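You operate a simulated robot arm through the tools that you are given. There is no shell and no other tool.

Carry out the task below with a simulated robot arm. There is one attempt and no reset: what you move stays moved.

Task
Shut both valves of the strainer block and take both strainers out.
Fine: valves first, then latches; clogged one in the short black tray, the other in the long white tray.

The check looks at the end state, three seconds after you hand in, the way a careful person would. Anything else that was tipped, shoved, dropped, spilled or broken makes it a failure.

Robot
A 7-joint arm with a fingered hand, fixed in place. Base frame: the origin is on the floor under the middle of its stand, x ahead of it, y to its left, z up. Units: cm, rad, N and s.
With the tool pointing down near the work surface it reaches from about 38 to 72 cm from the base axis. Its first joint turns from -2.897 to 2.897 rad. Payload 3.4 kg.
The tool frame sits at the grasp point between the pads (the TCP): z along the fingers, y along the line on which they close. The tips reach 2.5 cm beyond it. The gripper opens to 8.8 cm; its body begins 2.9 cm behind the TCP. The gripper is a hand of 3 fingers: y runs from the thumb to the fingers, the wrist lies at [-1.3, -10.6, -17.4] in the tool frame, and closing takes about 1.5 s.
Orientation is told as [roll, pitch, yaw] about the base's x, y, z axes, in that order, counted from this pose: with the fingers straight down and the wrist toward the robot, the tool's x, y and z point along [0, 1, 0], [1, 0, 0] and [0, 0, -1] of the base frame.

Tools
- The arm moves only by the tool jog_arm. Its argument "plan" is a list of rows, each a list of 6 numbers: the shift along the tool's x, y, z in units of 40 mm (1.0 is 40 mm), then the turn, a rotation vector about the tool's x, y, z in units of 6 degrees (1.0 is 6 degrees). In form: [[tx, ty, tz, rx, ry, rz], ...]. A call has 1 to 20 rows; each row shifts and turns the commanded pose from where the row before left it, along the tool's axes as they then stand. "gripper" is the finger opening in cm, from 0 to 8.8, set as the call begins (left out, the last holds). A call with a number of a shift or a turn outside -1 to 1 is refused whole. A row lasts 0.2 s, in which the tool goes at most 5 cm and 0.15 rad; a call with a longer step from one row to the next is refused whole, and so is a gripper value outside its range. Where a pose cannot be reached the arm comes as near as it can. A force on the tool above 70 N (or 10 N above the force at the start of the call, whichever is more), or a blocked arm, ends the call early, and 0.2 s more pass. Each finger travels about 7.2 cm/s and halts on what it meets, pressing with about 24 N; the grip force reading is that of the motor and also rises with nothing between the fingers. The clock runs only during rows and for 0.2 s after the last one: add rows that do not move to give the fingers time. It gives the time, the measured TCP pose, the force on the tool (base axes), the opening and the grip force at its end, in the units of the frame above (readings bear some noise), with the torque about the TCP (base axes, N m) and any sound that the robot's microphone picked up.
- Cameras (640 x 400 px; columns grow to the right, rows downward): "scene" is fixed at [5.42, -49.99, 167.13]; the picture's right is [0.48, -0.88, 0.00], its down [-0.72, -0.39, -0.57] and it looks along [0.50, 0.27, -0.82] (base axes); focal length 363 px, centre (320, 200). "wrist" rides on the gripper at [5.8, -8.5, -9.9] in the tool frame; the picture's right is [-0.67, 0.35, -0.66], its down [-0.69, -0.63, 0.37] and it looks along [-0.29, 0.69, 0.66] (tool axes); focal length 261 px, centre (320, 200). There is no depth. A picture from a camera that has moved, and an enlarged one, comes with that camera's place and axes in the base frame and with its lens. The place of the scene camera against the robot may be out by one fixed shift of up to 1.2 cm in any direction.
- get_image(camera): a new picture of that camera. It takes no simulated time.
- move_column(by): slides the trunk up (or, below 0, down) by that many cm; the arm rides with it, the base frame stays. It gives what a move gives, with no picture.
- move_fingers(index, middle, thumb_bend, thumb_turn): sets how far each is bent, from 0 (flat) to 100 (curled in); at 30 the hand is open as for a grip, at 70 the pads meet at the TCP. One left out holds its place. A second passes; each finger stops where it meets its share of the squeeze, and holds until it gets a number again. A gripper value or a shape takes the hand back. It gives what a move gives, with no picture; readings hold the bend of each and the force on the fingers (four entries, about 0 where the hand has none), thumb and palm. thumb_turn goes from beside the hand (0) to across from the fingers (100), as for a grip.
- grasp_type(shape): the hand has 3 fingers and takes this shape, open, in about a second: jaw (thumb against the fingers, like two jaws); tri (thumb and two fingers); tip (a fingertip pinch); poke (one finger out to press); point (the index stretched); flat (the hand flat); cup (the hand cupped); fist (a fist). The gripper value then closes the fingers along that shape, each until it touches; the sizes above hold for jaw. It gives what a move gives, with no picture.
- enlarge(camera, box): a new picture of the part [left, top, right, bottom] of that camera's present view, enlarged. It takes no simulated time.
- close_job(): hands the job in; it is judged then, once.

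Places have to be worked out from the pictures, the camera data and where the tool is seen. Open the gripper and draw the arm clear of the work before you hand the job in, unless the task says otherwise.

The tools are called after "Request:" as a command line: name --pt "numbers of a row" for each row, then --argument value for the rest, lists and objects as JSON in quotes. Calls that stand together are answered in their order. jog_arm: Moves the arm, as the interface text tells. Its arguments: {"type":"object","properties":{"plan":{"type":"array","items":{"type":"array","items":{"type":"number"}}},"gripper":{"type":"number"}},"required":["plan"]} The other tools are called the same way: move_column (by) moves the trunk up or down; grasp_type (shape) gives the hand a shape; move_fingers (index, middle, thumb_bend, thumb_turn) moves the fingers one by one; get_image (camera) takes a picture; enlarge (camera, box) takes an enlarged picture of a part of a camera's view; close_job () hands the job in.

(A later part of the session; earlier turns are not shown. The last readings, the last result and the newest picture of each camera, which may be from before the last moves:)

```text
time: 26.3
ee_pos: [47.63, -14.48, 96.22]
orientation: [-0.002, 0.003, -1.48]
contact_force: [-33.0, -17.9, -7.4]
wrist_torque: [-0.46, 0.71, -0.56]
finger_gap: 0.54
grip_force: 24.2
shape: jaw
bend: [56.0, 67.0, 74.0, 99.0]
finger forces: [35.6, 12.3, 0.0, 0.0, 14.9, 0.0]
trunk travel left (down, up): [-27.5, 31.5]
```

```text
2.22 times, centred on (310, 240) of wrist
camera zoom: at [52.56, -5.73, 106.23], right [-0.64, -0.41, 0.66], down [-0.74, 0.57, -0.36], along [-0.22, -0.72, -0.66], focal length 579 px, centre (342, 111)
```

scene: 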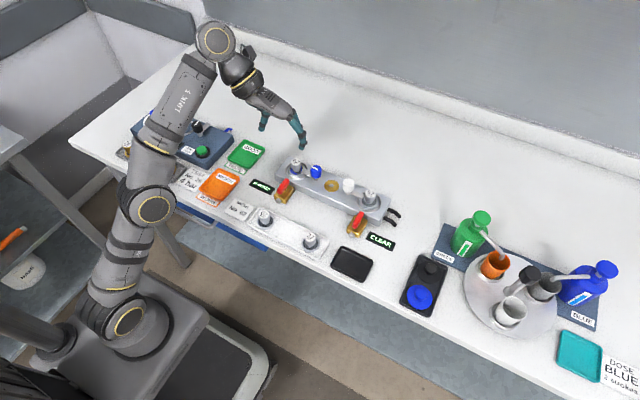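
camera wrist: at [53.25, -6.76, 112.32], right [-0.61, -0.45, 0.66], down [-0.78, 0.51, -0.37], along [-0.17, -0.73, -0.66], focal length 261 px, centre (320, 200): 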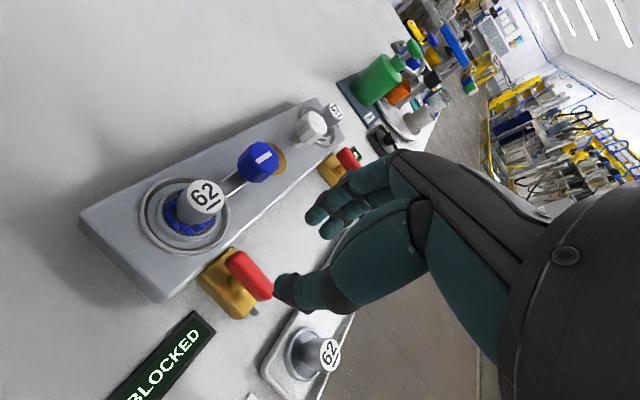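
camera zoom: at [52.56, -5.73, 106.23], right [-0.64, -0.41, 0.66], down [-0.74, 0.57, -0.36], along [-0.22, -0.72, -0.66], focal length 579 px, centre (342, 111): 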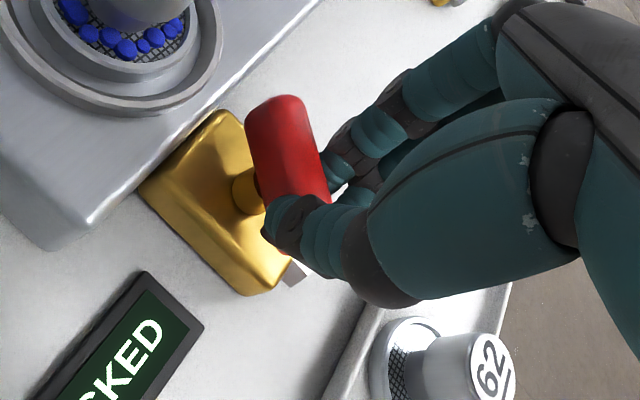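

The lever has turned ~40° clockwise but this wrist angle is binding. I open, lift clear, and turn the tool toward yaw +50° so I can regrip square to the lever.

Request:
jog_arm --pt "0 0 0 0 0 0" --pt "0 0 0 0 0 0" --pt "0 0 0 0 0 0" --pt "0 0 0 0 0 0" --pt "0 0 -0.75 0 0 0" --pt "0 0 -0.75 0 0 0" --pt "0 0 0 0 0 0" --gripper 3.8

Request:
jog_arm --pt "0 0 0 0 0 -1" --pt "0 0 0 0 0 -1" --pt "0 0 0 0 0 -1" --pt "0 0 0 0 0 -1" --pt "0 0 0 0 0 -1" --pt "0 0 0 0 0 -1" --pt "0 0 0 0 0 -1" --pt "0 0 0 0 0 -1" --pt "0 0 0 0 0 -1" --pt "0 0 0 0 0 -1" --pt "0 0 0 0 0 -1" --pt "0 0 0 0 0 -1" --pt "0 0 0 0 0 -1" --pt "0 0 0 0 0 -1" --pt "0 0 0 0 0 -1" --pt "0 0 0 0 0 -1" --pt "0 0 0 0 0 -1" --pt "0 0 0 0 0 -1" --pt "0 0 0 0 0 0"

Request:
get_image --camera "wrist"

Request:
enlarge --camera "scene" --box '[240, 140, 336, 200]'

```text
time: 27.9
ee_pos: [48.13, -14.34, 102.21]
orientation: [0.001, -0.001, -1.477]
contact_force: [0.0, -0.7, -0.3]
wrist_torque: [0.01, -0.03, -0.02]
finger_gap: 3.79
grip_force: 0.0
shape: jaw
bend: [74.0, 47.0, 72.0, 100.0]
finger forces: [0.0, 0.0, 0.1, 0.0, 0.0, 0.0]
trunk travel left (down, up): [-27.5, 31.5]
```

```text
time: 31.9
ee_pos: [48.09, -14.45, 102.19]
orientation: [0.001, 0.001, 0.412]
contact_force: [-0.4, 0.5, -0.2]
wrist_torque: [0.01, 0.0, 0.0]
finger_gap: 3.78
grip_force: 0.0
shape: jaw
bend: [74.0, 47.0, 72.0, 100.0]
finger forces: [0.0, 0.0, 0.0, 0.0, 0.1, 0.0]
trunk travel left (down, up): [-27.5, 31.5]
```

```text
taken
camera wrist: at [37.95, -12.57, 112.12], right [0.59, -0.48, 0.66], down [-0.3, -0.88, -0.37], along [0.75, 0.02, -0.66], focal length 261 px, centre (320, 200)
```

wrist: 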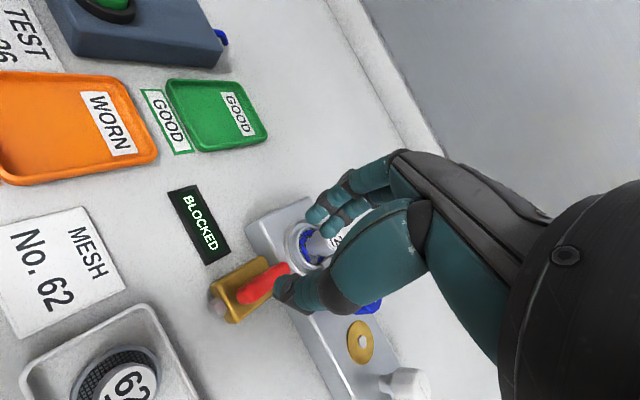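

```text
6.67 times, centred on (288, 170) of scene
camera zoom: at [5.42, -49.99, 167.13], right [0.48, -0.88, 0.0], down [-0.72, -0.39, -0.57], along [0.5, 0.27, -0.82], focal length 2418 px, centre (533, 400)
```

zoom: 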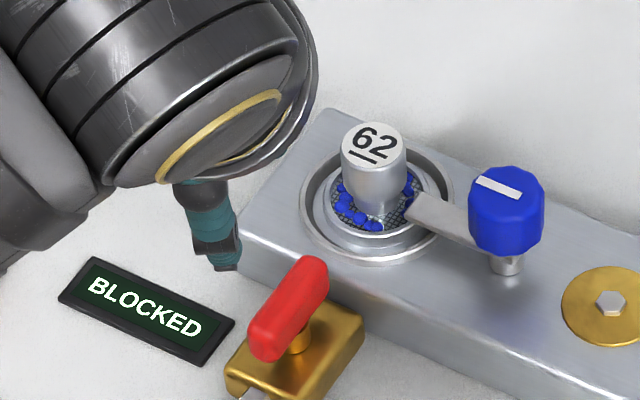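

The lever seems to have come back almost to its starting orientation. I look closely at it from both cameras.

Request:
enlarge --camera "scene" --box '[264, 168, 312, 208]'

Request:
enlarge --camera "wrist" --box '[190, 230, 318, 330]'

Request:
enlarge --camera "scene" --box '[336, 200, 384, 240]'

```text
10.00 times, centred on (288, 188) of scene
camera zoom: at [5.42, -49.99, 167.13], right [0.48, -0.88, 0.0], down [-0.72, -0.39, -0.57], along [0.5, 0.27, -0.82], focal length 3627 px, centre (640, 320)
```

zoom: 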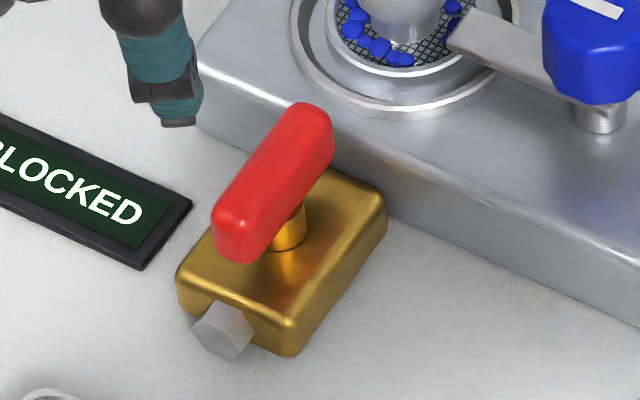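

```text
4.00 times, centred on (254, 280) of wrist
camera zoom: at [37.95, -12.57, 112.12], right [0.59, -0.48, 0.66], down [-0.3, -0.88, -0.37], along [0.75, 0.02, -0.66], focal length 1043 px, centre (584, -120)
```

zoom: 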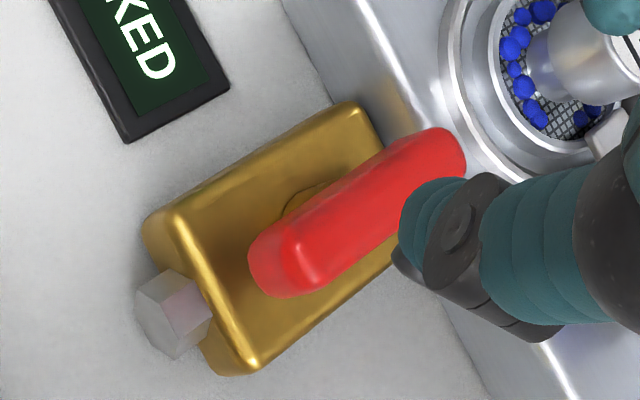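

```text
10.00 times, centred on (360, 220) of scene
camera zoom: at [5.42, -49.99, 167.13], right [0.48, -0.88, 0.0], down [-0.72, -0.39, -0.57], along [0.5, 0.27, -0.82], focal length 3627 px, centre (-80, 0)
```

zoom: 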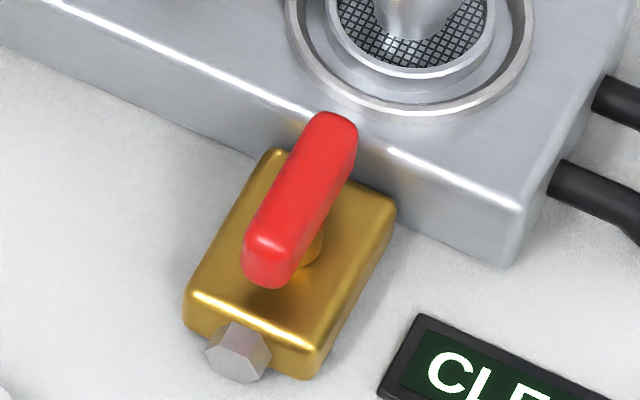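

The lever sprang back, so clockwise appears to be against its stop. I'll try the other direction: rotate back to yaw ≈ −84°, regrip the front end, and swing it toward −y (counterclockwise).

Request:
jog_arm --pt "0 0 0 0 0 1" --pt "0 0 0 0 0 1" --pt "0 0 0 0 0 1" --pt "0 0 0 0 0 1" --pt "0 0 0 0 0 1" --pt "0 0 0 0 0 1" --pt "0 0 0 0 0 1" --pt "0 0 0 0 0 1" --pt "0 0 0 0 0 1" --pt "0 0 0 0 0 1" --pt "0 0 0 0 0 1" --pt "0 0 0 0 0 1" --pt "0 0 0 0 0 1" --pt "0 0 0 0 0 1" --pt "0 0 0 0 0 1" --pt "0 0 0 0 0 1" --pt "0 0 0 0 0 1" --pt "0 0 0 0 0 1" --pt "-0.198 0.357 0 0 0 0" --pt "0 0 0 0 0 0"

Request:
enlarge --camera "wrist" --box '[150, 180, 390, 330]'

Request:
enlarge --camera "scene" --box '[240, 140, 336, 200]'

```text
time: 36.1
ee_pos: [47.43, -15.84, 102.09]
orientation: [-0.001, 0.0, -1.479]
contact_force: [0.7, -0.7, -0.1]
wrist_torque: [-0.01, 0.03, -0.01]
finger_gap: 3.77
grip_force: 0.1
shape: jaw
bend: [74.0, 47.0, 72.0, 100.0]
finger forces: [0.0, 0.0, 0.0, 0.0, 0.0, 0.0]
trunk travel left (down, up): [-27.5, 31.5]
```

```text
2.67 times, centred on (270, 255) of wrist
camera zoom: at [52.35, -6.95, 112.05], right [-0.63, -0.41, 0.66], down [-0.74, 0.56, -0.37], along [-0.22, -0.72, -0.66], focal length 695 px, centre (453, 53)
```

zoom: 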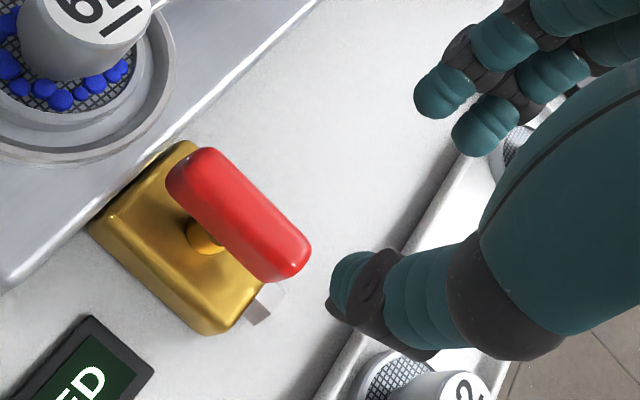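

```text
6.67 times, centred on (288, 170) of scene
camera zoom: at [5.42, -49.99, 167.13], right [0.48, -0.88, 0.0], down [-0.72, -0.39, -0.57], along [0.5, 0.27, -0.82], focal length 2418 px, centre (533, 400)
```

zoom: 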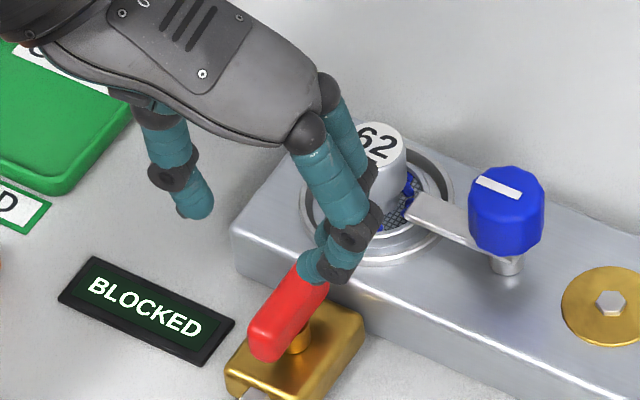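

Aligned over the lever's front end. I descend to z≈96.1 and close on it.

Request:
jog_arm --pt "0 0 0.5 0 0 0" --pt "0 0 0.5 0 0 0" --pt "0 0 0.5 0 0 0" --pt "0 0 0 0 0 0"

Request:
jog_arm --pt "0 0 0 0 0 0" --pt "0 0 0 0 0 0" --pt "0 0 0 0 0 0" --pt "0 0 0 0 0 0" --pt "0 0 0 0 0 0" --pt "0 0 0 0 0 0" --gripper 0.3

Request:
enlarge --camera "scene" --box '[260, 158, 320, 198]'

```text
time: 37.1
ee_pos: [47.55, -15.97, 96.08]
orientation: [0.0, 0.001, -1.476]
contact_force: [-0.3, 0.0, -0.4]
wrist_torque: [0.0, 0.01, 0.0]
finger_gap: 3.78
grip_force: 0.1
shape: jaw
bend: [74.0, 47.0, 72.0, 100.0]
finger forces: [0.0, 0.0, 0.0, 0.1, 0.0, 0.0]
trunk travel left (down, up): [-27.5, 31.5]
```

```text
time: 38.5
ee_pos: [47.57, -15.9, 96.19]
orientation: [0.0, 0.001, -1.476]
contact_force: [0.6, 1.8, 2.6]
wrist_torque: [0.05, -0.02, 0.01]
finger_gap: 0.36
grip_force: 0.0
shape: jaw
bend: [64.0, 67.0, 69.0, 100.0]
finger forces: [1.6, 0.8, 0.0, 0.1, 3.7, 0.1]
trunk travel left (down, up): [-27.5, 31.5]
```

```text
10.00 times, centred on (290, 178) of scene
camera zoom: at [5.42, -49.99, 167.13], right [0.48, -0.88, 0.0], down [-0.72, -0.39, -0.57], along [0.5, 0.27, -0.82], focal length 3627 px, centre (620, 420)
```

zoom: 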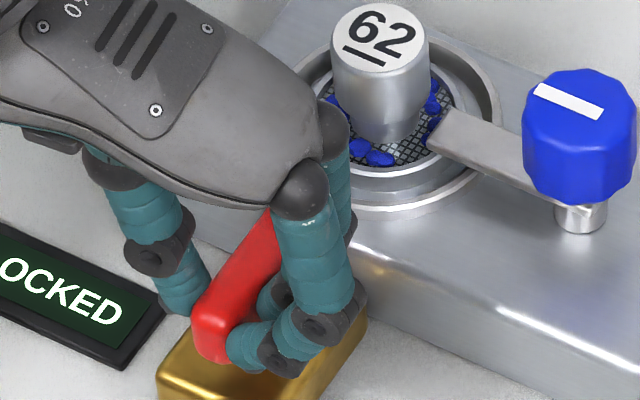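

Grip is light (tips slightly low under the lever edge). I reopen, raise 0.4 cm and close again.

Request:
jog_arm --pt "0 0 0 0 0 0" --pt "0 0 0 0 0 0" --pt "0 0 0 0 0 0" --pt "0 0 0 0 0 0" --pt "0 0 -0.1 0 0 0" --pt "0 0 0 0 0 0" --gripper 3.6

Request:
jog_arm --pt "0 0 0 0 0 0" --pt "0 0 0 0 0 0" --pt "0 0 0 0 0 0" --pt "0 0 0 0 0 0" --pt "0 0 0 0 0 0" --pt "0 0 0 0 0 0" --gripper 0.3

```text
time: 39.9
ee_pos: [47.54, -15.8, 96.59]
orientation: [0.0, 0.001, -1.478]
contact_force: [0.0, -0.2, -0.3]
wrist_torque: [0.01, 0.03, -0.01]
finger_gap: 3.54
grip_force: 0.1
shape: jaw
bend: [74.0, 49.0, 72.0, 100.0]
finger forces: [0.0, 0.1, 0.0, 0.1, 0.0, 0.0]
trunk travel left (down, up): [-27.5, 31.5]
```

```text
time: 41.3
ee_pos: [47.46, -15.85, 96.56]
orientation: [0.001, 0.0, -1.476]
contact_force: [-0.7, 2.3, -1.2]
wrist_torque: [0.03, 0.0, 0.01]
finger_gap: 0.66
grip_force: 23.9
shape: jaw
bend: [72.0, 67.0, 73.0, 100.0]
finger forces: [13.4, 7.0, 0.0, 0.0, 22.8, 0.0]
trunk travel left (down, up): [-27.5, 31.5]
```

Firm grip again (23 N). I swing the lever counterclockwise about its pivot for 18° and check torque.

Request:
jog_arm --pt "0.002 0.037 0 0 0 -1" --pt "0.002 0.037 0 0 0 -1" --pt "0.002 0.037 0 0 0 -1" --pt "0 0 0 0 0 0"

Request:
enlarge --camera "scene" --box '[260, 158, 320, 198]'

```text
time: 42.3
ee_pos: [47.52, -16.16, 96.5]
orientation: [0.001, 0.001, -1.16]
contact_force: [-7.3, 12.1, -4.0]
wrist_torque: [0.31, 0.15, -0.04]
finger_gap: 0.62
grip_force: 23.9
shape: jaw
bend: [72.0, 71.0, 72.0, 99.0]
finger forces: [13.2, 2.6, 0.0, 0.0, 28.6, 0.0]
trunk travel left (down, up): [-27.5, 31.5]
```

```text
10.00 times, centred on (290, 178) of scene
camera zoom: at [5.42, -49.99, 167.13], right [0.48, -0.88, 0.0], down [-0.72, -0.39, -0.57], along [0.5, 0.27, -0.82], focal length 3627 px, centre (620, 420)
```

zoom: 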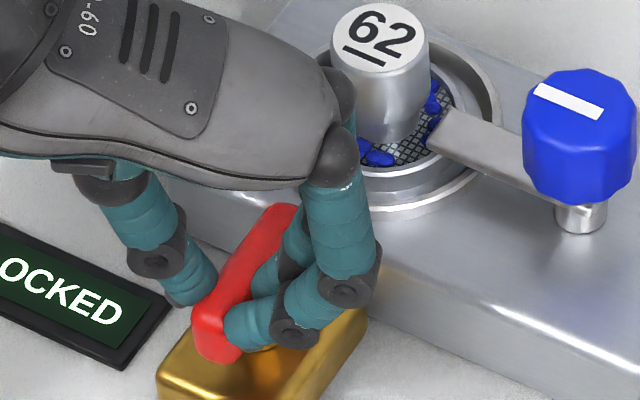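

The load is about 0.18 N·m now. I continue another 18° and compare the lever's angle.

Request:
jog_arm --pt "0.002 0.04 0 0 0 -1" --pt "0.002 0.04 0 0 0 -1" --pt "0.002 0.04 0 0 0 -1" --pt "0 0 0 0 0 0"

Request:
enlarge --camera "scene" --box '[260, 158, 320, 198]'

Request:
enlarge --camera "wrist" --box '[190, 150, 430, 330]'

```text
time: 43.3
ee_pos: [47.59, -16.47, 96.66]
orientation: [0.001, -0.002, -0.846]
contact_force: [-13.6, 17.0, -3.9]
wrist_torque: [0.27, 0.31, 0.0]
finger_gap: 0.6
grip_force: 23.5
shape: jaw
bend: [72.0, 72.0, 71.0, 96.0]
finger forces: [13.4, 0.1, 0.1, 0.1, 29.9, 0.1]
trunk travel left (down, up): [-27.5, 31.5]
```

```text
10.00 times, centred on (290, 178) of scene
camera zoom: at [5.42, -49.99, 167.13], right [0.48, -0.88, 0.0], down [-0.72, -0.39, -0.57], along [0.5, 0.27, -0.82], focal length 3627 px, centre (620, 420)
```

zoom: 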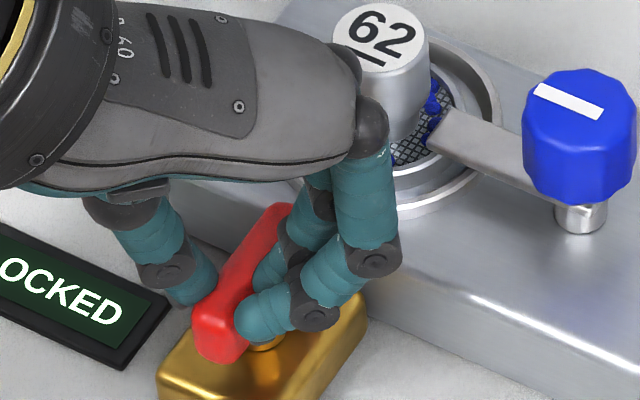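

```text
2.22 times, centred on (310, 240) of wrist
camera zoom: at [46.33, -6.42, 106.57], right [-0.27, -0.7, 0.66], down [-0.93, 0.02, -0.37], along [0.25, -0.71, -0.66], focal length 579 px, centre (342, 111)
```

zoom: 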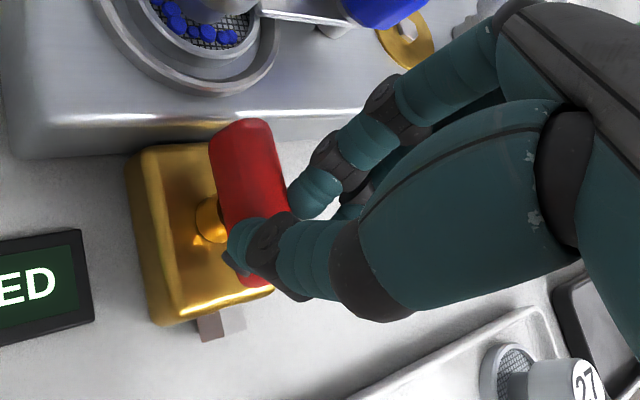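

Now the lever is exactly at its original angle and will not go further counterclockwise, so that side is the stop; clockwise is the real closing direction (it likely snaps back unless turned past the middle). I open, lift, and rotate the tool to about +75° yaw to make the full clockwise swing in one grip.

Request:
jog_arm --pt "0 0 0 0 0 0" --pt "0 0 0 0 0 0" --pt "0 0 0 0 0 0" --pt "0 0 0 0 0 0" --pt "0 0 -0.7 0 0 0" --pt "0 0 -0.7 0 0 0" --pt "0 0 0 0 0 0" --gripper 3.8

Request:
jog_arm --pt "0 0 0 0 0 -1" --pt "0 0 0 0 0 -1" --pt "0 0 0 0 0 -1" --pt "0 0 0 0 0 -1" --pt "0 0 0 0 0 -1" --pt "0 0 0 0 0 -1" --pt "0 0 0 0 0 -1" --pt "0 0 0 0 0 -1" --pt "0 0 0 0 0 -1" --pt "0 0 0 0 0 -1" --pt "0 0 0 0 0 -1" --pt "0 0 0 0 0 -1" --pt "0 0 0 0 0 -1" --pt "0 0 0 0 0 -1" --pt "0 0 0 0 0 -1" --pt "0 0 0 0 0 -1" --pt "0 0 0 0 0 -1" --pt "0 0 0 0 0 -1" --pt "0 0 0 0 0 -1" --pt "0 0 0 0 0 -1"

Request:
get_image --camera "scene"

Request:
get_image --camera "wrist"

```text
time: 44.9
ee_pos: [47.76, -16.74, 102.24]
orientation: [-0.001, 0.001, -0.847]
contact_force: [-0.3, -0.4, 0.8]
wrist_torque: [-0.01, 0.03, 0.0]
finger_gap: 3.81
grip_force: 0.1
shape: jaw
bend: [74.0, 47.0, 72.0, 100.0]
finger forces: [0.1, 0.2, 0.0, 0.1, 0.0, 0.0]
trunk travel left (down, up): [-27.5, 31.5]
```

```text
time: 49.1
ee_pos: [45.68, -14.57, 99.47]
orientation: [0.022, 0.01, 1.096]
contact_force: [-1.1, -0.3, -0.3]
wrist_torque: [-0.01, -0.02, -0.02]
finger_gap: 3.82
grip_force: 0.0
shape: jaw
bend: [74.0, 47.0, 72.0, 100.0]
finger forces: [0.1, 0.0, 0.0, 0.0, 0.0, 0.1]
out of reach, approached as far as the arm can: row 15, 16, 17, 18, 19, 20
trunk travel left (down, up): [-27.5, 31.5]
```

```text
taken
```

scene: 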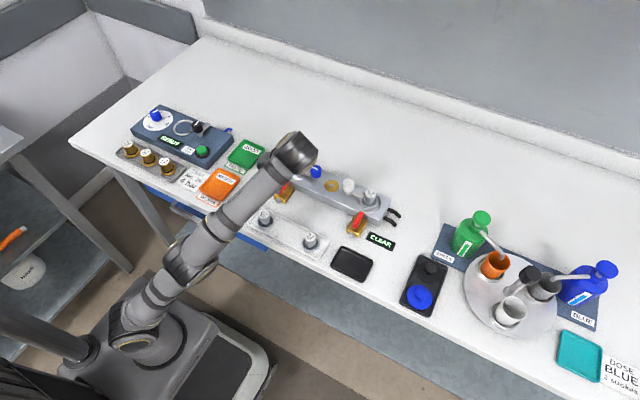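

```text
taken
camera wrist: at [36.87, -19.65, 109.58], right [0.77, 0.0, 0.64], down [0.31, -0.87, -0.38], along [0.55, 0.49, -0.67], focal length 261 px, centre (320, 200)
```

wrist: 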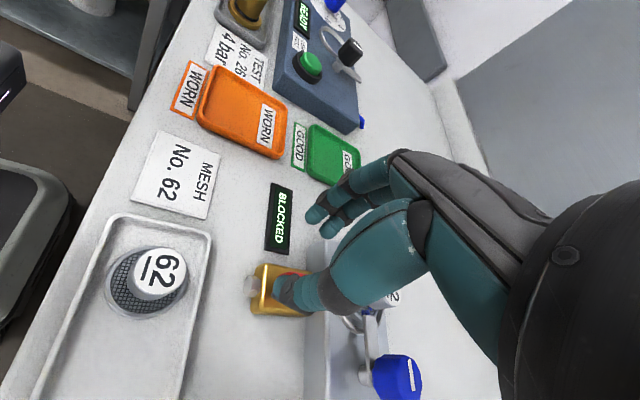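

Yaw is limited to about −87…+36° here, so a full-swing grip isn't possible. I'll instead close the hand into a beak and push the lever's front end around clockwise with yaw ≈ −45°. First I raise and return the wrist, closing the fingers.

Request:
jog_arm --pt "0 0 -0.75 0 0 0" --pt "0 0 0 0 0 1" --pt "0 0 0 0 0 1" --pt "0 0 0 0 0 1" --pt "0 0 0 0 0 1" --pt "0 0 0 0 0 1" --pt "0 0 0 0 0 1" --pt "0 0 0 0 0 1" --pt "0 0 0 0 0 1" --pt "0 0 0 0 0 1" --pt "0 0 0 0 0 1" --pt "0 0 0 0 0 1" --pt "0 0 0 0 0 1" --pt "0 0 0 0 0 1" --pt "0 0 0 0 0 1" --pt "0 0 0 0 0 1" --pt "0 0 0 0 0 1" --pt "0 0 0 0 0 1" --pt "0 0 0 0 0 1" --pt "0 0 0 -0.16 0.16 0" --gripper 0

Request:
enlarge --camera "wrist" --box '[190, 150, 430, 330]'

Request:
enlarge --camera "scene" --box '[240, 130, 336, 200]'

```text
time: 53.3
ee_pos: [45.68, -14.19, 99.91]
orientation: [0.0, 0.003, -0.789]
contact_force: [-0.8, 0.4, 0.9]
wrist_torque: [-0.03, -0.02, 0.01]
finger_gap: 0.0
grip_force: 23.7
shape: jaw
bend: [70.0, 70.0, 35.0, 100.0]
finger forces: [0.0, 0.1, 0.0, 0.1, 0.0, 0.1]
out of reach, approached as far as the arm can: row 1
trunk travel left (down, up): [-27.5, 31.5]
```

```text
2.22 times, centred on (310, 240) of wrist
camera zoom: at [43.67, -4.31, 109.93], right [-0.23, -0.72, 0.65], down [-0.93, -0.03, -0.37], along [0.29, -0.69, -0.66], focal length 579 px, centre (342, 111)
```

zoom: 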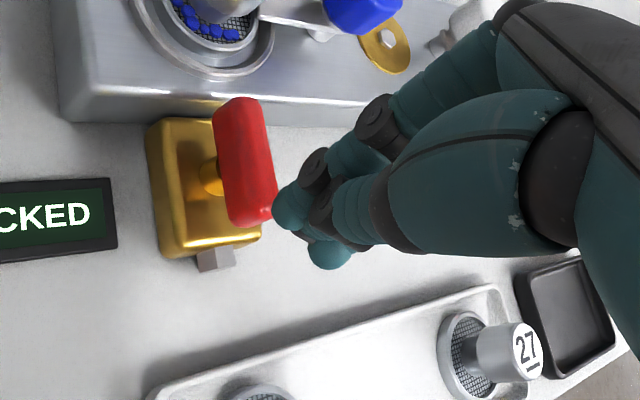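

```text
5.71 times, centred on (288, 165) of scene
camera zoom: at [5.42, -49.99, 167.13], right [0.48, -0.88, 0.0], down [-0.72, -0.39, -0.57], along [0.5, 0.27, -0.82], focal length 2072 px, centre (503, 400)
```

zoom: 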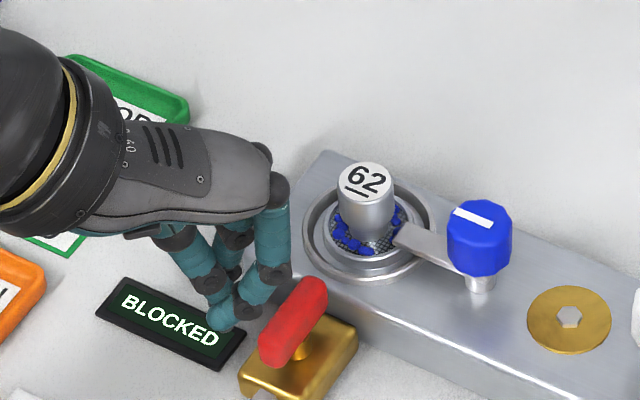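

The closed beak is compact, tips about 2.5–3 cm below the TCP. I move it to the −y side of the lever's front end and descend to z≈95.4 (tips ≈93).

Request:
jog_arm --pt "-0.351 0.499 0 0 0 0" --pt "-0.351 0.499 0 0 0 0" --pt "0 0 0.4 0 0 0" --pt "0 0 0.4 0 0 0" --pt "0 0 0.3 0 0 0" --pt "0 0 0 0 0 0"

Request:
enlarge --camera "wrist" --box '[190, 150, 430, 330]'

Request:
enlarge --camera "scene" --box '[260, 158, 320, 208]'

```text
time: 54.7
ee_pos: [46.35, -19.02, 95.46]
orientation: [0.001, 0.001, -0.788]
contact_force: [-0.4, -0.3, 0.0]
wrist_torque: [0.0, -0.04, -0.02]
finger_gap: 0.02
grip_force: 24.0
shape: jaw
bend: [70.0, 70.0, 35.0, 100.0]
finger forces: [0.0, 0.0, 0.1, 0.1, 0.0, 0.0]
trunk travel left (down, up): [-27.5, 31.5]
```

```text
2.22 times, centred on (310, 240) of wrist
camera zoom: at [44.43, -9.03, 105.49], right [-0.23, -0.72, 0.65], down [-0.93, -0.04, -0.37], along [0.29, -0.69, -0.66], focal length 579 px, centre (342, 111)
```

zoom: 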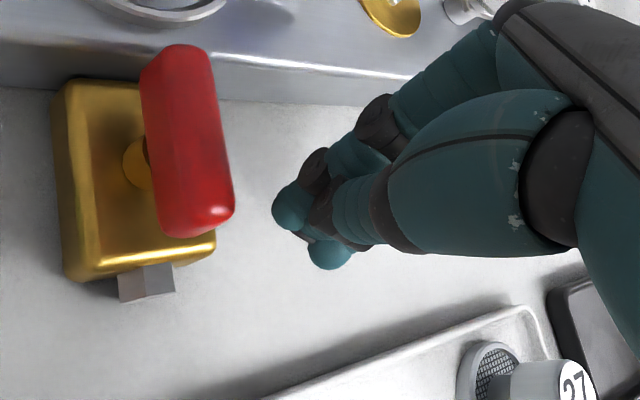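

```text
8.00 times, centred on (290, 183) of scene
camera zoom: at [5.42, -49.99, 167.13], right [0.48, -0.88, 0.0], down [-0.72, -0.39, -0.57], along [0.5, 0.27, -0.82], focal length 2902 px, centre (560, 336)
```

zoom: 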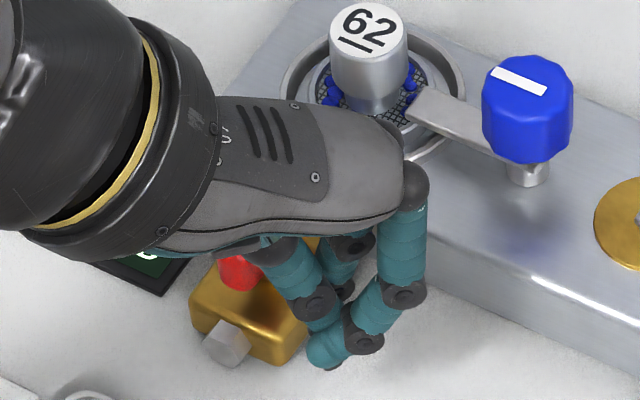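

The leading fingertip is at ≈(46.8, −18.8); the lever's near face is at y≈−16.5. I move to contact and push along the arc to about 40°.

Request:
jog_arm --pt "0.195 -0.097 0 0 0 0" --pt "0.195 -0.097 0 0 0 0" --pt "0.0144 -0.0837 0 0 0 0" --pt "0.0289 -0.0798 0 0 0 0" --pt "0.0422 -0.0737 0 0 0 0" --pt "0.0544 -0.0654 0 0 0 0" --pt "0 0 0 0 0 0"

Request:
enlarge --camera "wrist" --box '[190, 150, 430, 330]'

Request:
enlarge --camera "scene" --box '[260, 158, 320, 208]'

```text
time: 56.3
ee_pos: [46.51, -16.12, 95.39]
orientation: [0.001, 0.003, -0.789]
contact_force: [-0.7, -1.9, 0.2]
wrist_torque: [-0.03, 0.04, -0.02]
finger_gap: 0.0
grip_force: 23.9
shape: jaw
bend: [70.0, 70.0, 35.0, 100.0]
finger forces: [0.0, 0.1, 0.0, 0.1, 0.0, 0.0]
trunk travel left (down, up): [-27.5, 31.5]
```

```text
2.22 times, centred on (310, 240) of wrist
camera zoom: at [44.59, -6.18, 105.44], right [-0.23, -0.72, 0.65], down [-0.93, -0.04, -0.37], along [0.29, -0.69, -0.66], focal length 579 px, centre (342, 111)
```

zoom: 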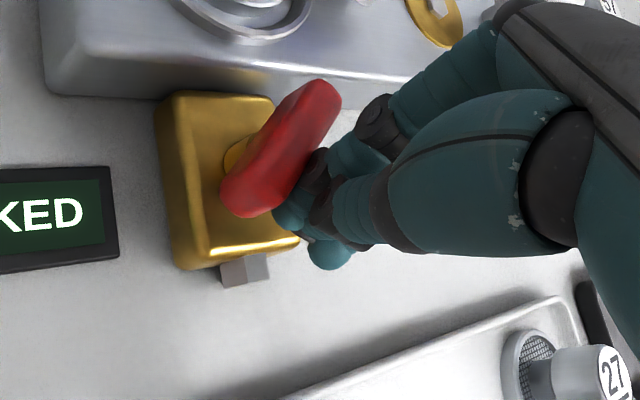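

```text
8.00 times, centred on (290, 183) of scene
camera zoom: at [5.42, -49.99, 167.13], right [0.48, -0.88, 0.0], down [-0.72, -0.39, -0.57], along [0.5, 0.27, -0.82], focal length 2902 px, centre (560, 336)
```

zoom: 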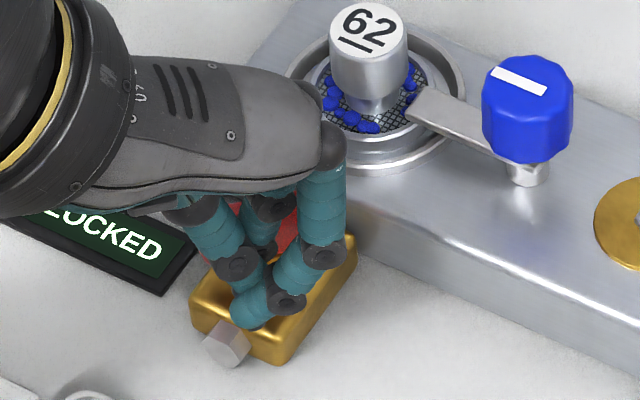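

The lever turns easily (only ~2 N) and is at ~45°. I continue along the arc to complete the quarter turn.

Request:
jog_arm --pt "0.065 -0.0549 0 0 0 0" --pt "0.0734 -0.0427 0 0 0 0" --pt "0.0796 -0.0295 0 0 0 0" --pt "0.0836 -0.015 0 0 0 0" --pt "0.0852 0 0 0 0 0" --pt "0 0 0 0 0 0"

Request:
enlarge --camera "wrist" --box '[190, 150, 430, 330]'

Request:
enlarge --camera "scene" --box '[260, 158, 320, 208]'

```text
time: 57.7
ee_pos: [46.88, -14.79, 95.67]
orientation: [0.006, -0.001, -0.792]
contact_force: [-20.6, -8.1, 10.5]
wrist_torque: [-0.05, 0.06, -0.06]
finger_gap: 0.0
grip_force: 24.1
shape: jaw
bend: [70.0, 70.0, 33.0, 100.0]
finger forces: [28.7, 0.1, 0.1, 0.1, 0.1, 0.0]
trunk travel left (down, up): [-27.5, 31.5]
```

```text
2.22 times, centred on (310, 240) of wrist
camera zoom: at [44.93, -4.81, 105.67], right [-0.23, -0.72, 0.65], down [-0.93, -0.03, -0.37], along [0.29, -0.69, -0.66], focal length 579 px, centre (342, 111)
```

zoom: 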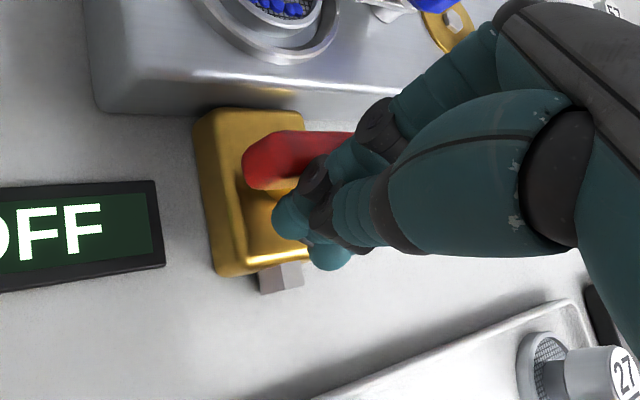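

```text
8.00 times, centred on (290, 183) of scene
camera zoom: at [5.42, -49.99, 167.13], right [0.48, -0.88, 0.0], down [-0.72, -0.39, -0.57], along [0.5, 0.27, -0.82], focal length 2902 px, centre (560, 336)
```

zoom: 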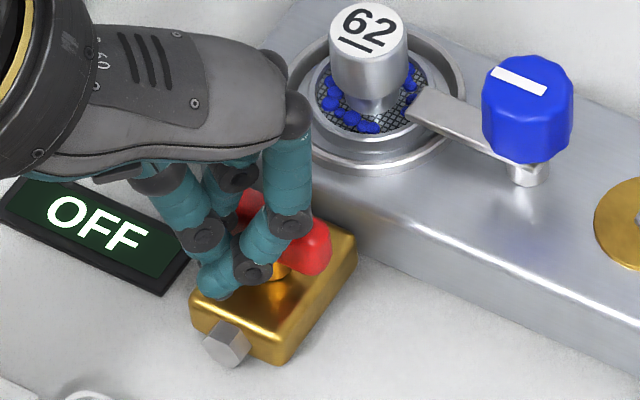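

The display now reads OFF — the left valve is shut. I back off and lift, then check that the lever stays.

Request:
jog_arm --pt "-0.2 0 0 0 0 0" --pt "-0.2 0 0 0 0 0" --pt "0 0 -0.8 0 0 0" --pt "0 0 -0.8 0 0 0" --pt "0 0 0 0 0 0"

Request:
enlarge --camera "scene" --box '[230, 140, 350, 215]'

Request:
enlarge --camera "wrist" --box '[150, 100, 390, 250]'

```text
time: 58.9
ee_pos: [45.85, -15.78, 101.86]
orientation: [0.003, 0.003, -0.787]
contact_force: [0.4, -0.2, 1.0]
wrist_torque: [0.0, -0.02, -0.02]
finger_gap: 0.0
grip_force: 24.0
shape: jaw
bend: [70.0, 70.0, 34.0, 100.0]
finger forces: [0.1, 0.0, 0.0, 0.0, 0.0, 0.0]
trunk travel left (down, up): [-27.5, 31.5]
```

```text
5.33 times, centred on (290, 178) of scene
camera zoom: at [5.42, -49.99, 167.13], right [0.48, -0.88, 0.0], down [-0.72, -0.39, -0.57], along [0.5, 0.27, -0.82], focal length 1934 px, centre (480, 320)
```

zoom: 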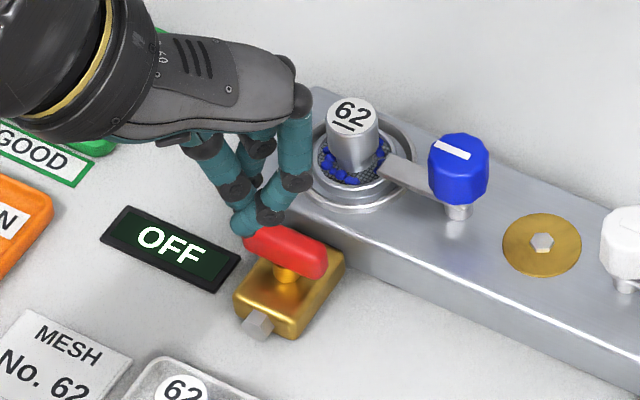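

```text
2.67 times, centred on (270, 175) of wrist
camera zoom: at [43.99, -5.81, 111.87], right [-0.23, -0.72, 0.65], down [-0.93, -0.04, -0.37], along [0.29, -0.69, -0.66], focal length 695 px, centre (453, 267)
```

zoom: 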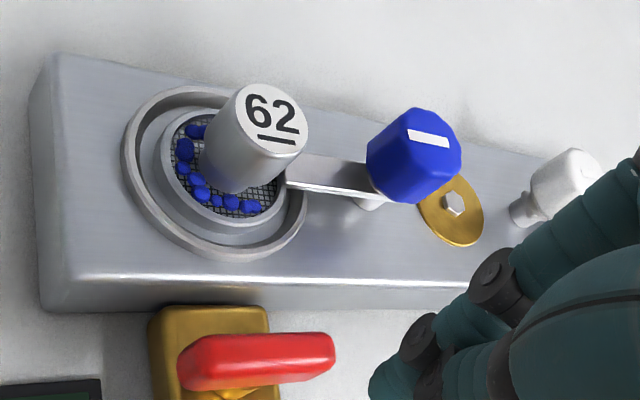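

The left lever stays at the closed position. I now move the beak (at z≈102) to the corresponding spot beside the right valve.

Request:
jog_arm --pt "-0.692 0.726 0 0 0 0" --pt "-0.692 0.726 0 0 0 0" --pt "-0.692 0.726 0 0 0 0" --pt "-0.692 0.726 0 0 0 0" --pt "-0.692 0.726 0 0 0 0" --pt "-0.692 0.726 0 0 0 0" --pt "0 0 0 0 0 0"

Request:
get_image --camera "wrist"

Request:
enlarge --camera "wrist" --box '[150, 150, 390, 300]'

Request:
enlarge --camera "scene" --box '[320, 170, 420, 250]'

```text
time: 60.5
ee_pos: [44.82, -37.66, 99.3]
orientation: [0.0, 0.004, -0.787]
contact_force: [0.6, 0.5, 0.5]
wrist_torque: [0.02, 0.0, 0.0]
finger_gap: 0.0
grip_force: 23.8
shape: jaw
bend: [70.0, 70.0, 34.0, 100.0]
finger forces: [0.0, 0.0, 0.0, 0.1, 0.0, 0.0]
out of reach, approached as far as the arm can: row 5, 6
trunk travel left (down, up): [-27.5, 31.5]
```

```text
taken
camera wrist: at [42.97, -27.69, 109.4], right [-0.23, -0.72, 0.65], down [-0.93, -0.04, -0.36], along [0.29, -0.69, -0.66], focal length 261 px, centre (320, 200)
```

wrist: 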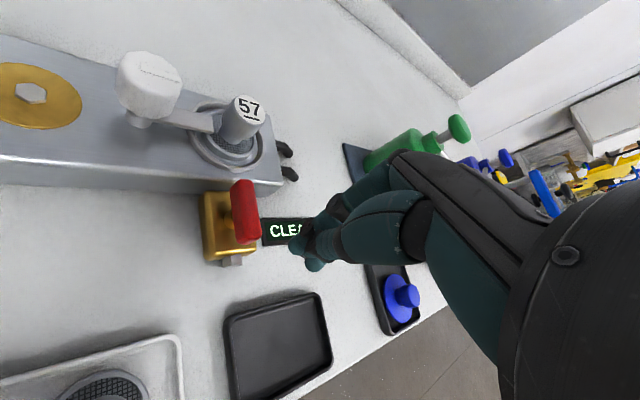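

```text
2.67 times, centred on (270, 225) of wrist
camera zoom: at [42.97, -27.69, 109.4], right [-0.23, -0.72, 0.65], down [-0.93, -0.04, -0.36], along [0.29, -0.69, -0.66], focal length 695 px, centre (453, 133)
```

zoom: 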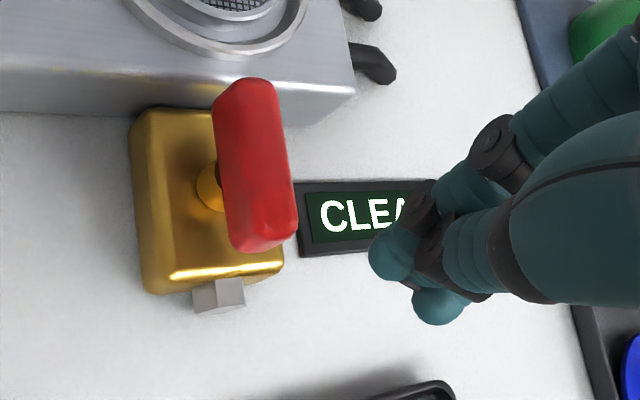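

```text
5.00 times, centred on (370, 210) of scene
camera zoom: at [5.42, -49.99, 167.13], right [0.48, -0.88, 0.0], down [-0.72, -0.39, -0.57], along [0.5, 0.27, -0.82], focal length 1813 px, centre (70, 150)
```

zoom: 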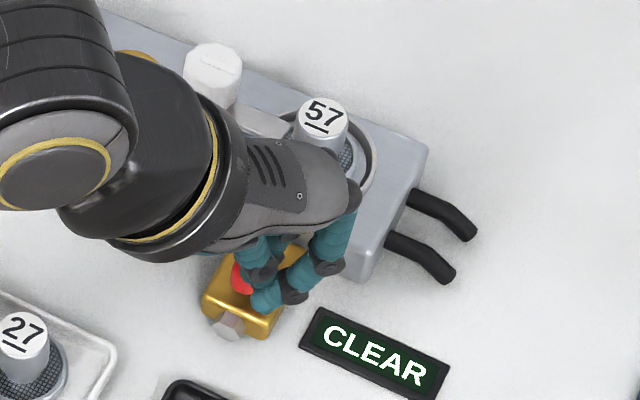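

The arm stopped short (reach limit at this trunk height). I raise the trunk so the arm can reach lower and farther relative to its shoulder.

Request:
move_column --by 18

Request:
jog_arm --pt "0 0 0.8 0 0 0" --pt "0 0 0.8 0 0 0" --pt "0 0 0.8 0 0 0" --pt "0 0 0.8 0 0 0" --pt "0 0 0.5 0 0 0" --pt "0 0 0 0 0 0"

```text
time: 62.5
ee_pos: [44.85, -37.61, 117.4]
orientation: [0.002, 0.003, -0.79]
contact_force: [0.6, 0.1, -0.2]
wrist_torque: [0.0, 0.02, -0.01]
finger_gap: 0.0
grip_force: 24.2
shape: jaw
bend: [70.0, 70.0, 34.0, 100.0]
finger forces: [0.0, 0.0, 0.0, 0.1, 0.0, 0.1]
trunk travel left (down, up): [-45.5, 13.5]
```

```text
time: 63.9
ee_pos: [44.85, -37.56, 102.63]
orientation: [0.004, 0.005, -0.787]
contact_force: [1.0, 0.0, 0.6]
wrist_torque: [-0.01, -0.01, -0.01]
finger_gap: 0.01
grip_force: 24.2
shape: jaw
bend: [70.0, 70.0, 34.0, 100.0]
finger forces: [0.0, 0.1, 0.1, 0.1, 0.0, 0.1]
trunk travel left (down, up): [-45.5, 13.5]
```

With more reach available, I move over to the start spot beside the right lever (centre ≈ (48.7, −36.4)) and look before descending.

Request:
jog_arm --pt "-0.093 0.591 0 0 0 0" --pt "0 0 0.3 0 0 0" --pt "0 0 0 0 0 0"

Request:
enlarge --camera "wrist" --box '[150, 150, 390, 300]'

Request:
get_image --camera "scene"

```text
time: 64.7
ee_pos: [46.44, -39.47, 101.38]
orientation: [0.003, 0.003, -0.787]
contact_force: [0.5, -0.6, -0.7]
wrist_torque: [0.01, 0.02, 0.06]
finger_gap: 0.0
grip_force: 24.1
shape: jaw
bend: [70.0, 70.0, 34.0, 100.0]
finger forces: [0.0, 0.1, 0.0, 0.0, 0.1, 0.0]
trunk travel left (down, up): [-45.5, 13.5]
```

```text
2.67 times, centred on (270, 225) of wrist
camera zoom: at [44.38, -29.48, 111.43], right [-0.23, -0.72, 0.65], down [-0.93, -0.04, -0.37], along [0.29, -0.69, -0.66], focal length 695 px, centre (453, 133)
```

zoom: 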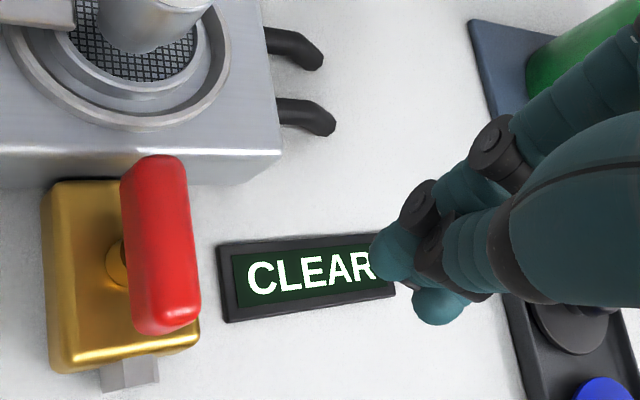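

```text
taken
```

scene: 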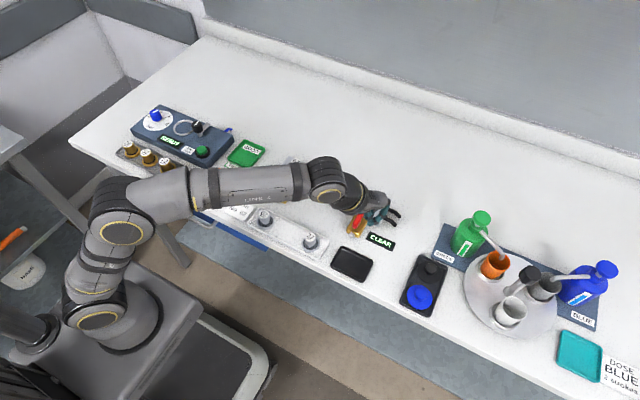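

Right lever centre ≈ (48.68, −36.35). I descend beside it and push gently for the first ~15° to test the direction.

Request:
jog_arm --pt "0 0 0.5 0 0 0" --pt "0 0 0.5 0 0 0" --pt "0 0 0.5 0 0 0" --pt "0.195 -0.1 0 0 0 0" --pt "0.195 -0.1 0 0 0 0" --pt "0.0144 -0.0837 0 0 0 0" --pt "0 0 0 0 0 0"

Request:
enlarge --camera "wrist" --box '[150, 150, 390, 300]'

```text
time: 66.3
ee_pos: [46.59, -37.62, 95.34]
orientation: [0.001, 0.003, -0.788]
contact_force: [-0.1, -1.8, -0.5]
wrist_torque: [0.0, -0.03, 0.01]
finger_gap: 0.0
grip_force: 24.1
shape: jaw
bend: [70.0, 70.0, 34.0, 100.0]
finger forces: [0.1, 0.0, 0.1, 0.1, 0.1, 0.0]
trunk travel left (down, up): [-45.5, 13.5]
```

```text
2.67 times, centred on (270, 225) of wrist
camera zoom: at [44.71, -27.58, 105.44], right [-0.23, -0.72, 0.65], down [-0.93, -0.04, -0.37], along [0.29, -0.69, -0.66], focal length 695 px, centre (453, 133)
```

zoom: 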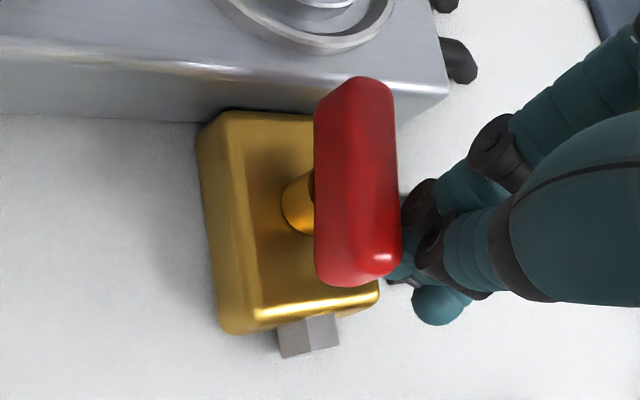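

Contact is light and the lever begins to move. I continue the arc to about 45–50°.

Request:
jog_arm --pt "0.0289 -0.0798 0 0 0 0" --pt "0.0422 -0.0737 0 0 0 0" --pt "0.0544 -0.0654 0 0 0 0" --pt "0 0 0 0 0 0"

Request:
enlarge --camera "wrist" --box '[150, 150, 390, 300]'

```text
time: 67.3
ee_pos: [46.46, -36.57, 95.47]
orientation: [0.004, 0.003, -0.789]
contact_force: [-0.5, -1.5, 0.6]
wrist_torque: [-0.01, 0.01, 0.0]
finger_gap: 0.0
grip_force: 24.1
shape: jaw
bend: [70.0, 70.0, 34.0, 100.0]
finger forces: [0.0, 0.1, 0.1, 0.0, 0.0, 0.0]
trunk travel left (down, up): [-45.5, 13.5]
```

```text
2.67 times, centred on (270, 225) of wrist
camera zoom: at [44.46, -26.63, 105.46], right [-0.23, -0.72, 0.65], down [-0.93, -0.04, -0.37], along [0.29, -0.69, -0.66], focal length 695 px, centre (453, 133)
```

zoom: 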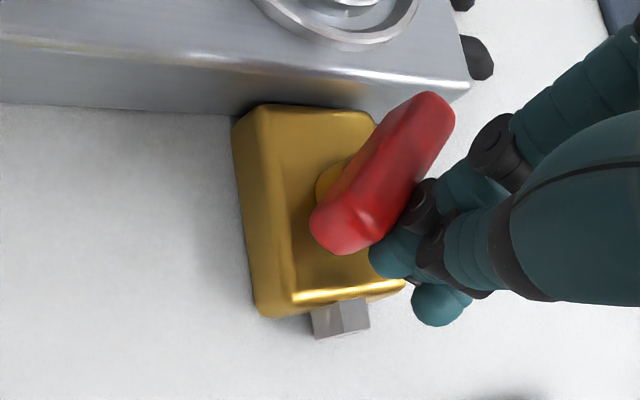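

The right lever is at ~40° with little force. I finish the quarter turn.

Request:
jog_arm --pt "0.065 -0.0549 0 0 0 0" --pt "0.0734 -0.0427 0 0 0 0" --pt "0.0796 -0.0295 0 0 0 0" --pt "0.0836 -0.015 0 0 0 0" --pt "0.0852 0 0 0 0 0" --pt "0 0 0 0 0 0"

Request:
enlarge --camera "wrist" --box '[150, 150, 390, 300]'

Request:
enlarge --camera "scene" --box '[320, 170, 420, 250]'

```text
time: 68.7
ee_pos: [46.59, -35.34, 95.47]
orientation: [0.002, 0.003, -0.79]
contact_force: [-19.6, -7.2, 2.8]
wrist_torque: [-0.03, 0.07, -0.06]
finger_gap: 0.01
grip_force: 24.6
shape: jaw
bend: [70.0, 70.0, 34.0, 100.0]
finger forces: [28.9, 0.1, 0.0, 0.1, 0.0, 0.0]
trunk travel left (down, up): [-45.5, 13.5]
```

```text
2.67 times, centred on (270, 225) of wrist
camera zoom: at [44.81, -25.29, 105.51], right [-0.23, -0.72, 0.65], down [-0.93, -0.03, -0.37], along [0.29, -0.69, -0.66], focal length 695 px, centre (453, 133)
```

zoom: 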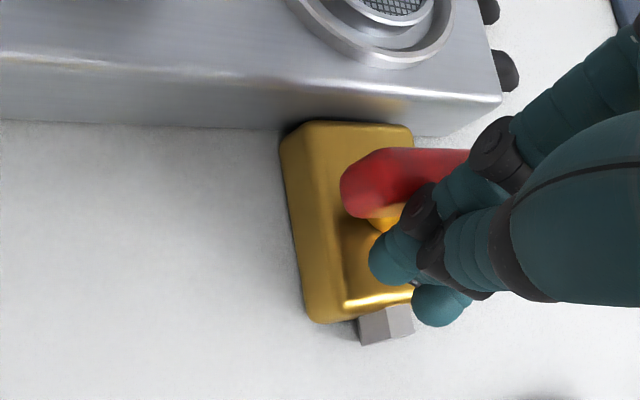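

```text
5.00 times, centred on (370, 210) of scene
camera zoom: at [5.42, -49.99, 167.13], right [0.48, -0.88, 0.0], down [-0.72, -0.39, -0.57], along [0.5, 0.27, -0.82], focal length 1813 px, centre (70, 150)
```

zoom: 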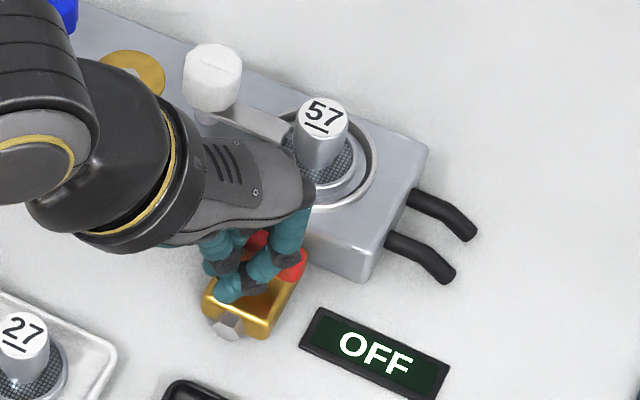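

Both displays read OFF: both valves are shut. I back off, lift, open the hand and move above the white latch knob at about (55, −31.3).

Request:
jog_arm --pt "-0.2 0 0 0 0 0" --pt "-0.2 0 0 0 0 0" --pt "0 0 -0.9 0 0 0" --pt "0 0 -0.9 0 0 0" --pt "0.867 0.25 0 0 0 0" --pt "0.867 0.25 0 0 0 0" --pt "0.867 0.25 0 0 0 0" --pt "0 0 0 0 0 -1" --pt "0 0 0 0 0 -1" --pt "0 0 0 0 0 -0.5" --pt "0 0 0 0 0 0"

Request:
get_image --camera "wrist"

Request:
enlarge --camera "scene" --box '[300, 150, 420, 240]'

```text
time: 71.1
ee_pos: [55.52, -31.02, 102.69]
orientation: [0.004, 0.0, -0.526]
contact_force: [0.1, 0.7, -1.0]
wrist_torque: [-0.03, 0.01, -0.01]
finger_gap: 0.01
grip_force: 23.7
shape: jaw
bend: [70.0, 70.0, 34.0, 100.0]
finger forces: [0.1, 0.1, 0.0, 0.0, 0.1, 0.0]
trunk travel left (down, up): [-45.5, 13.5]
```

```text
taken
camera wrist: at [51.07, -21.94, 112.69], right [-0.03, -0.76, 0.65], down [-0.89, -0.28, -0.37], along [0.46, -0.59, -0.66], focal length 261 px, centre (320, 200)
```

wrist: 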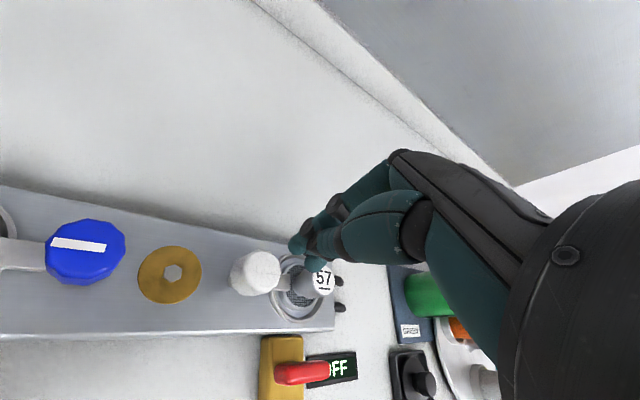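

```text
4.44 times, centred on (360, 195) of scene
camera zoom: at [5.42, -49.99, 167.13], right [0.48, -0.88, 0.0], down [-0.72, -0.39, -0.57], along [0.5, 0.27, -0.82], focal length 1612 px, centre (142, 222)
```

zoom: 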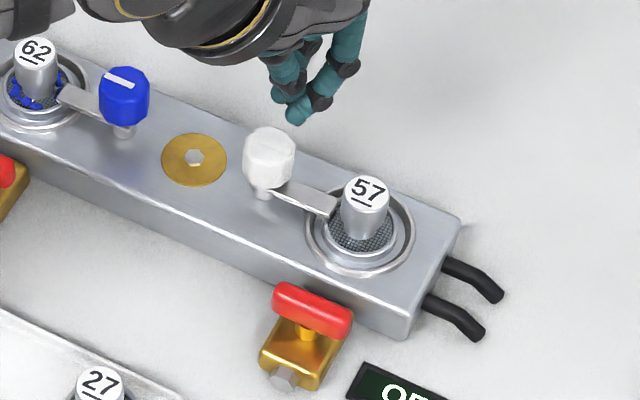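

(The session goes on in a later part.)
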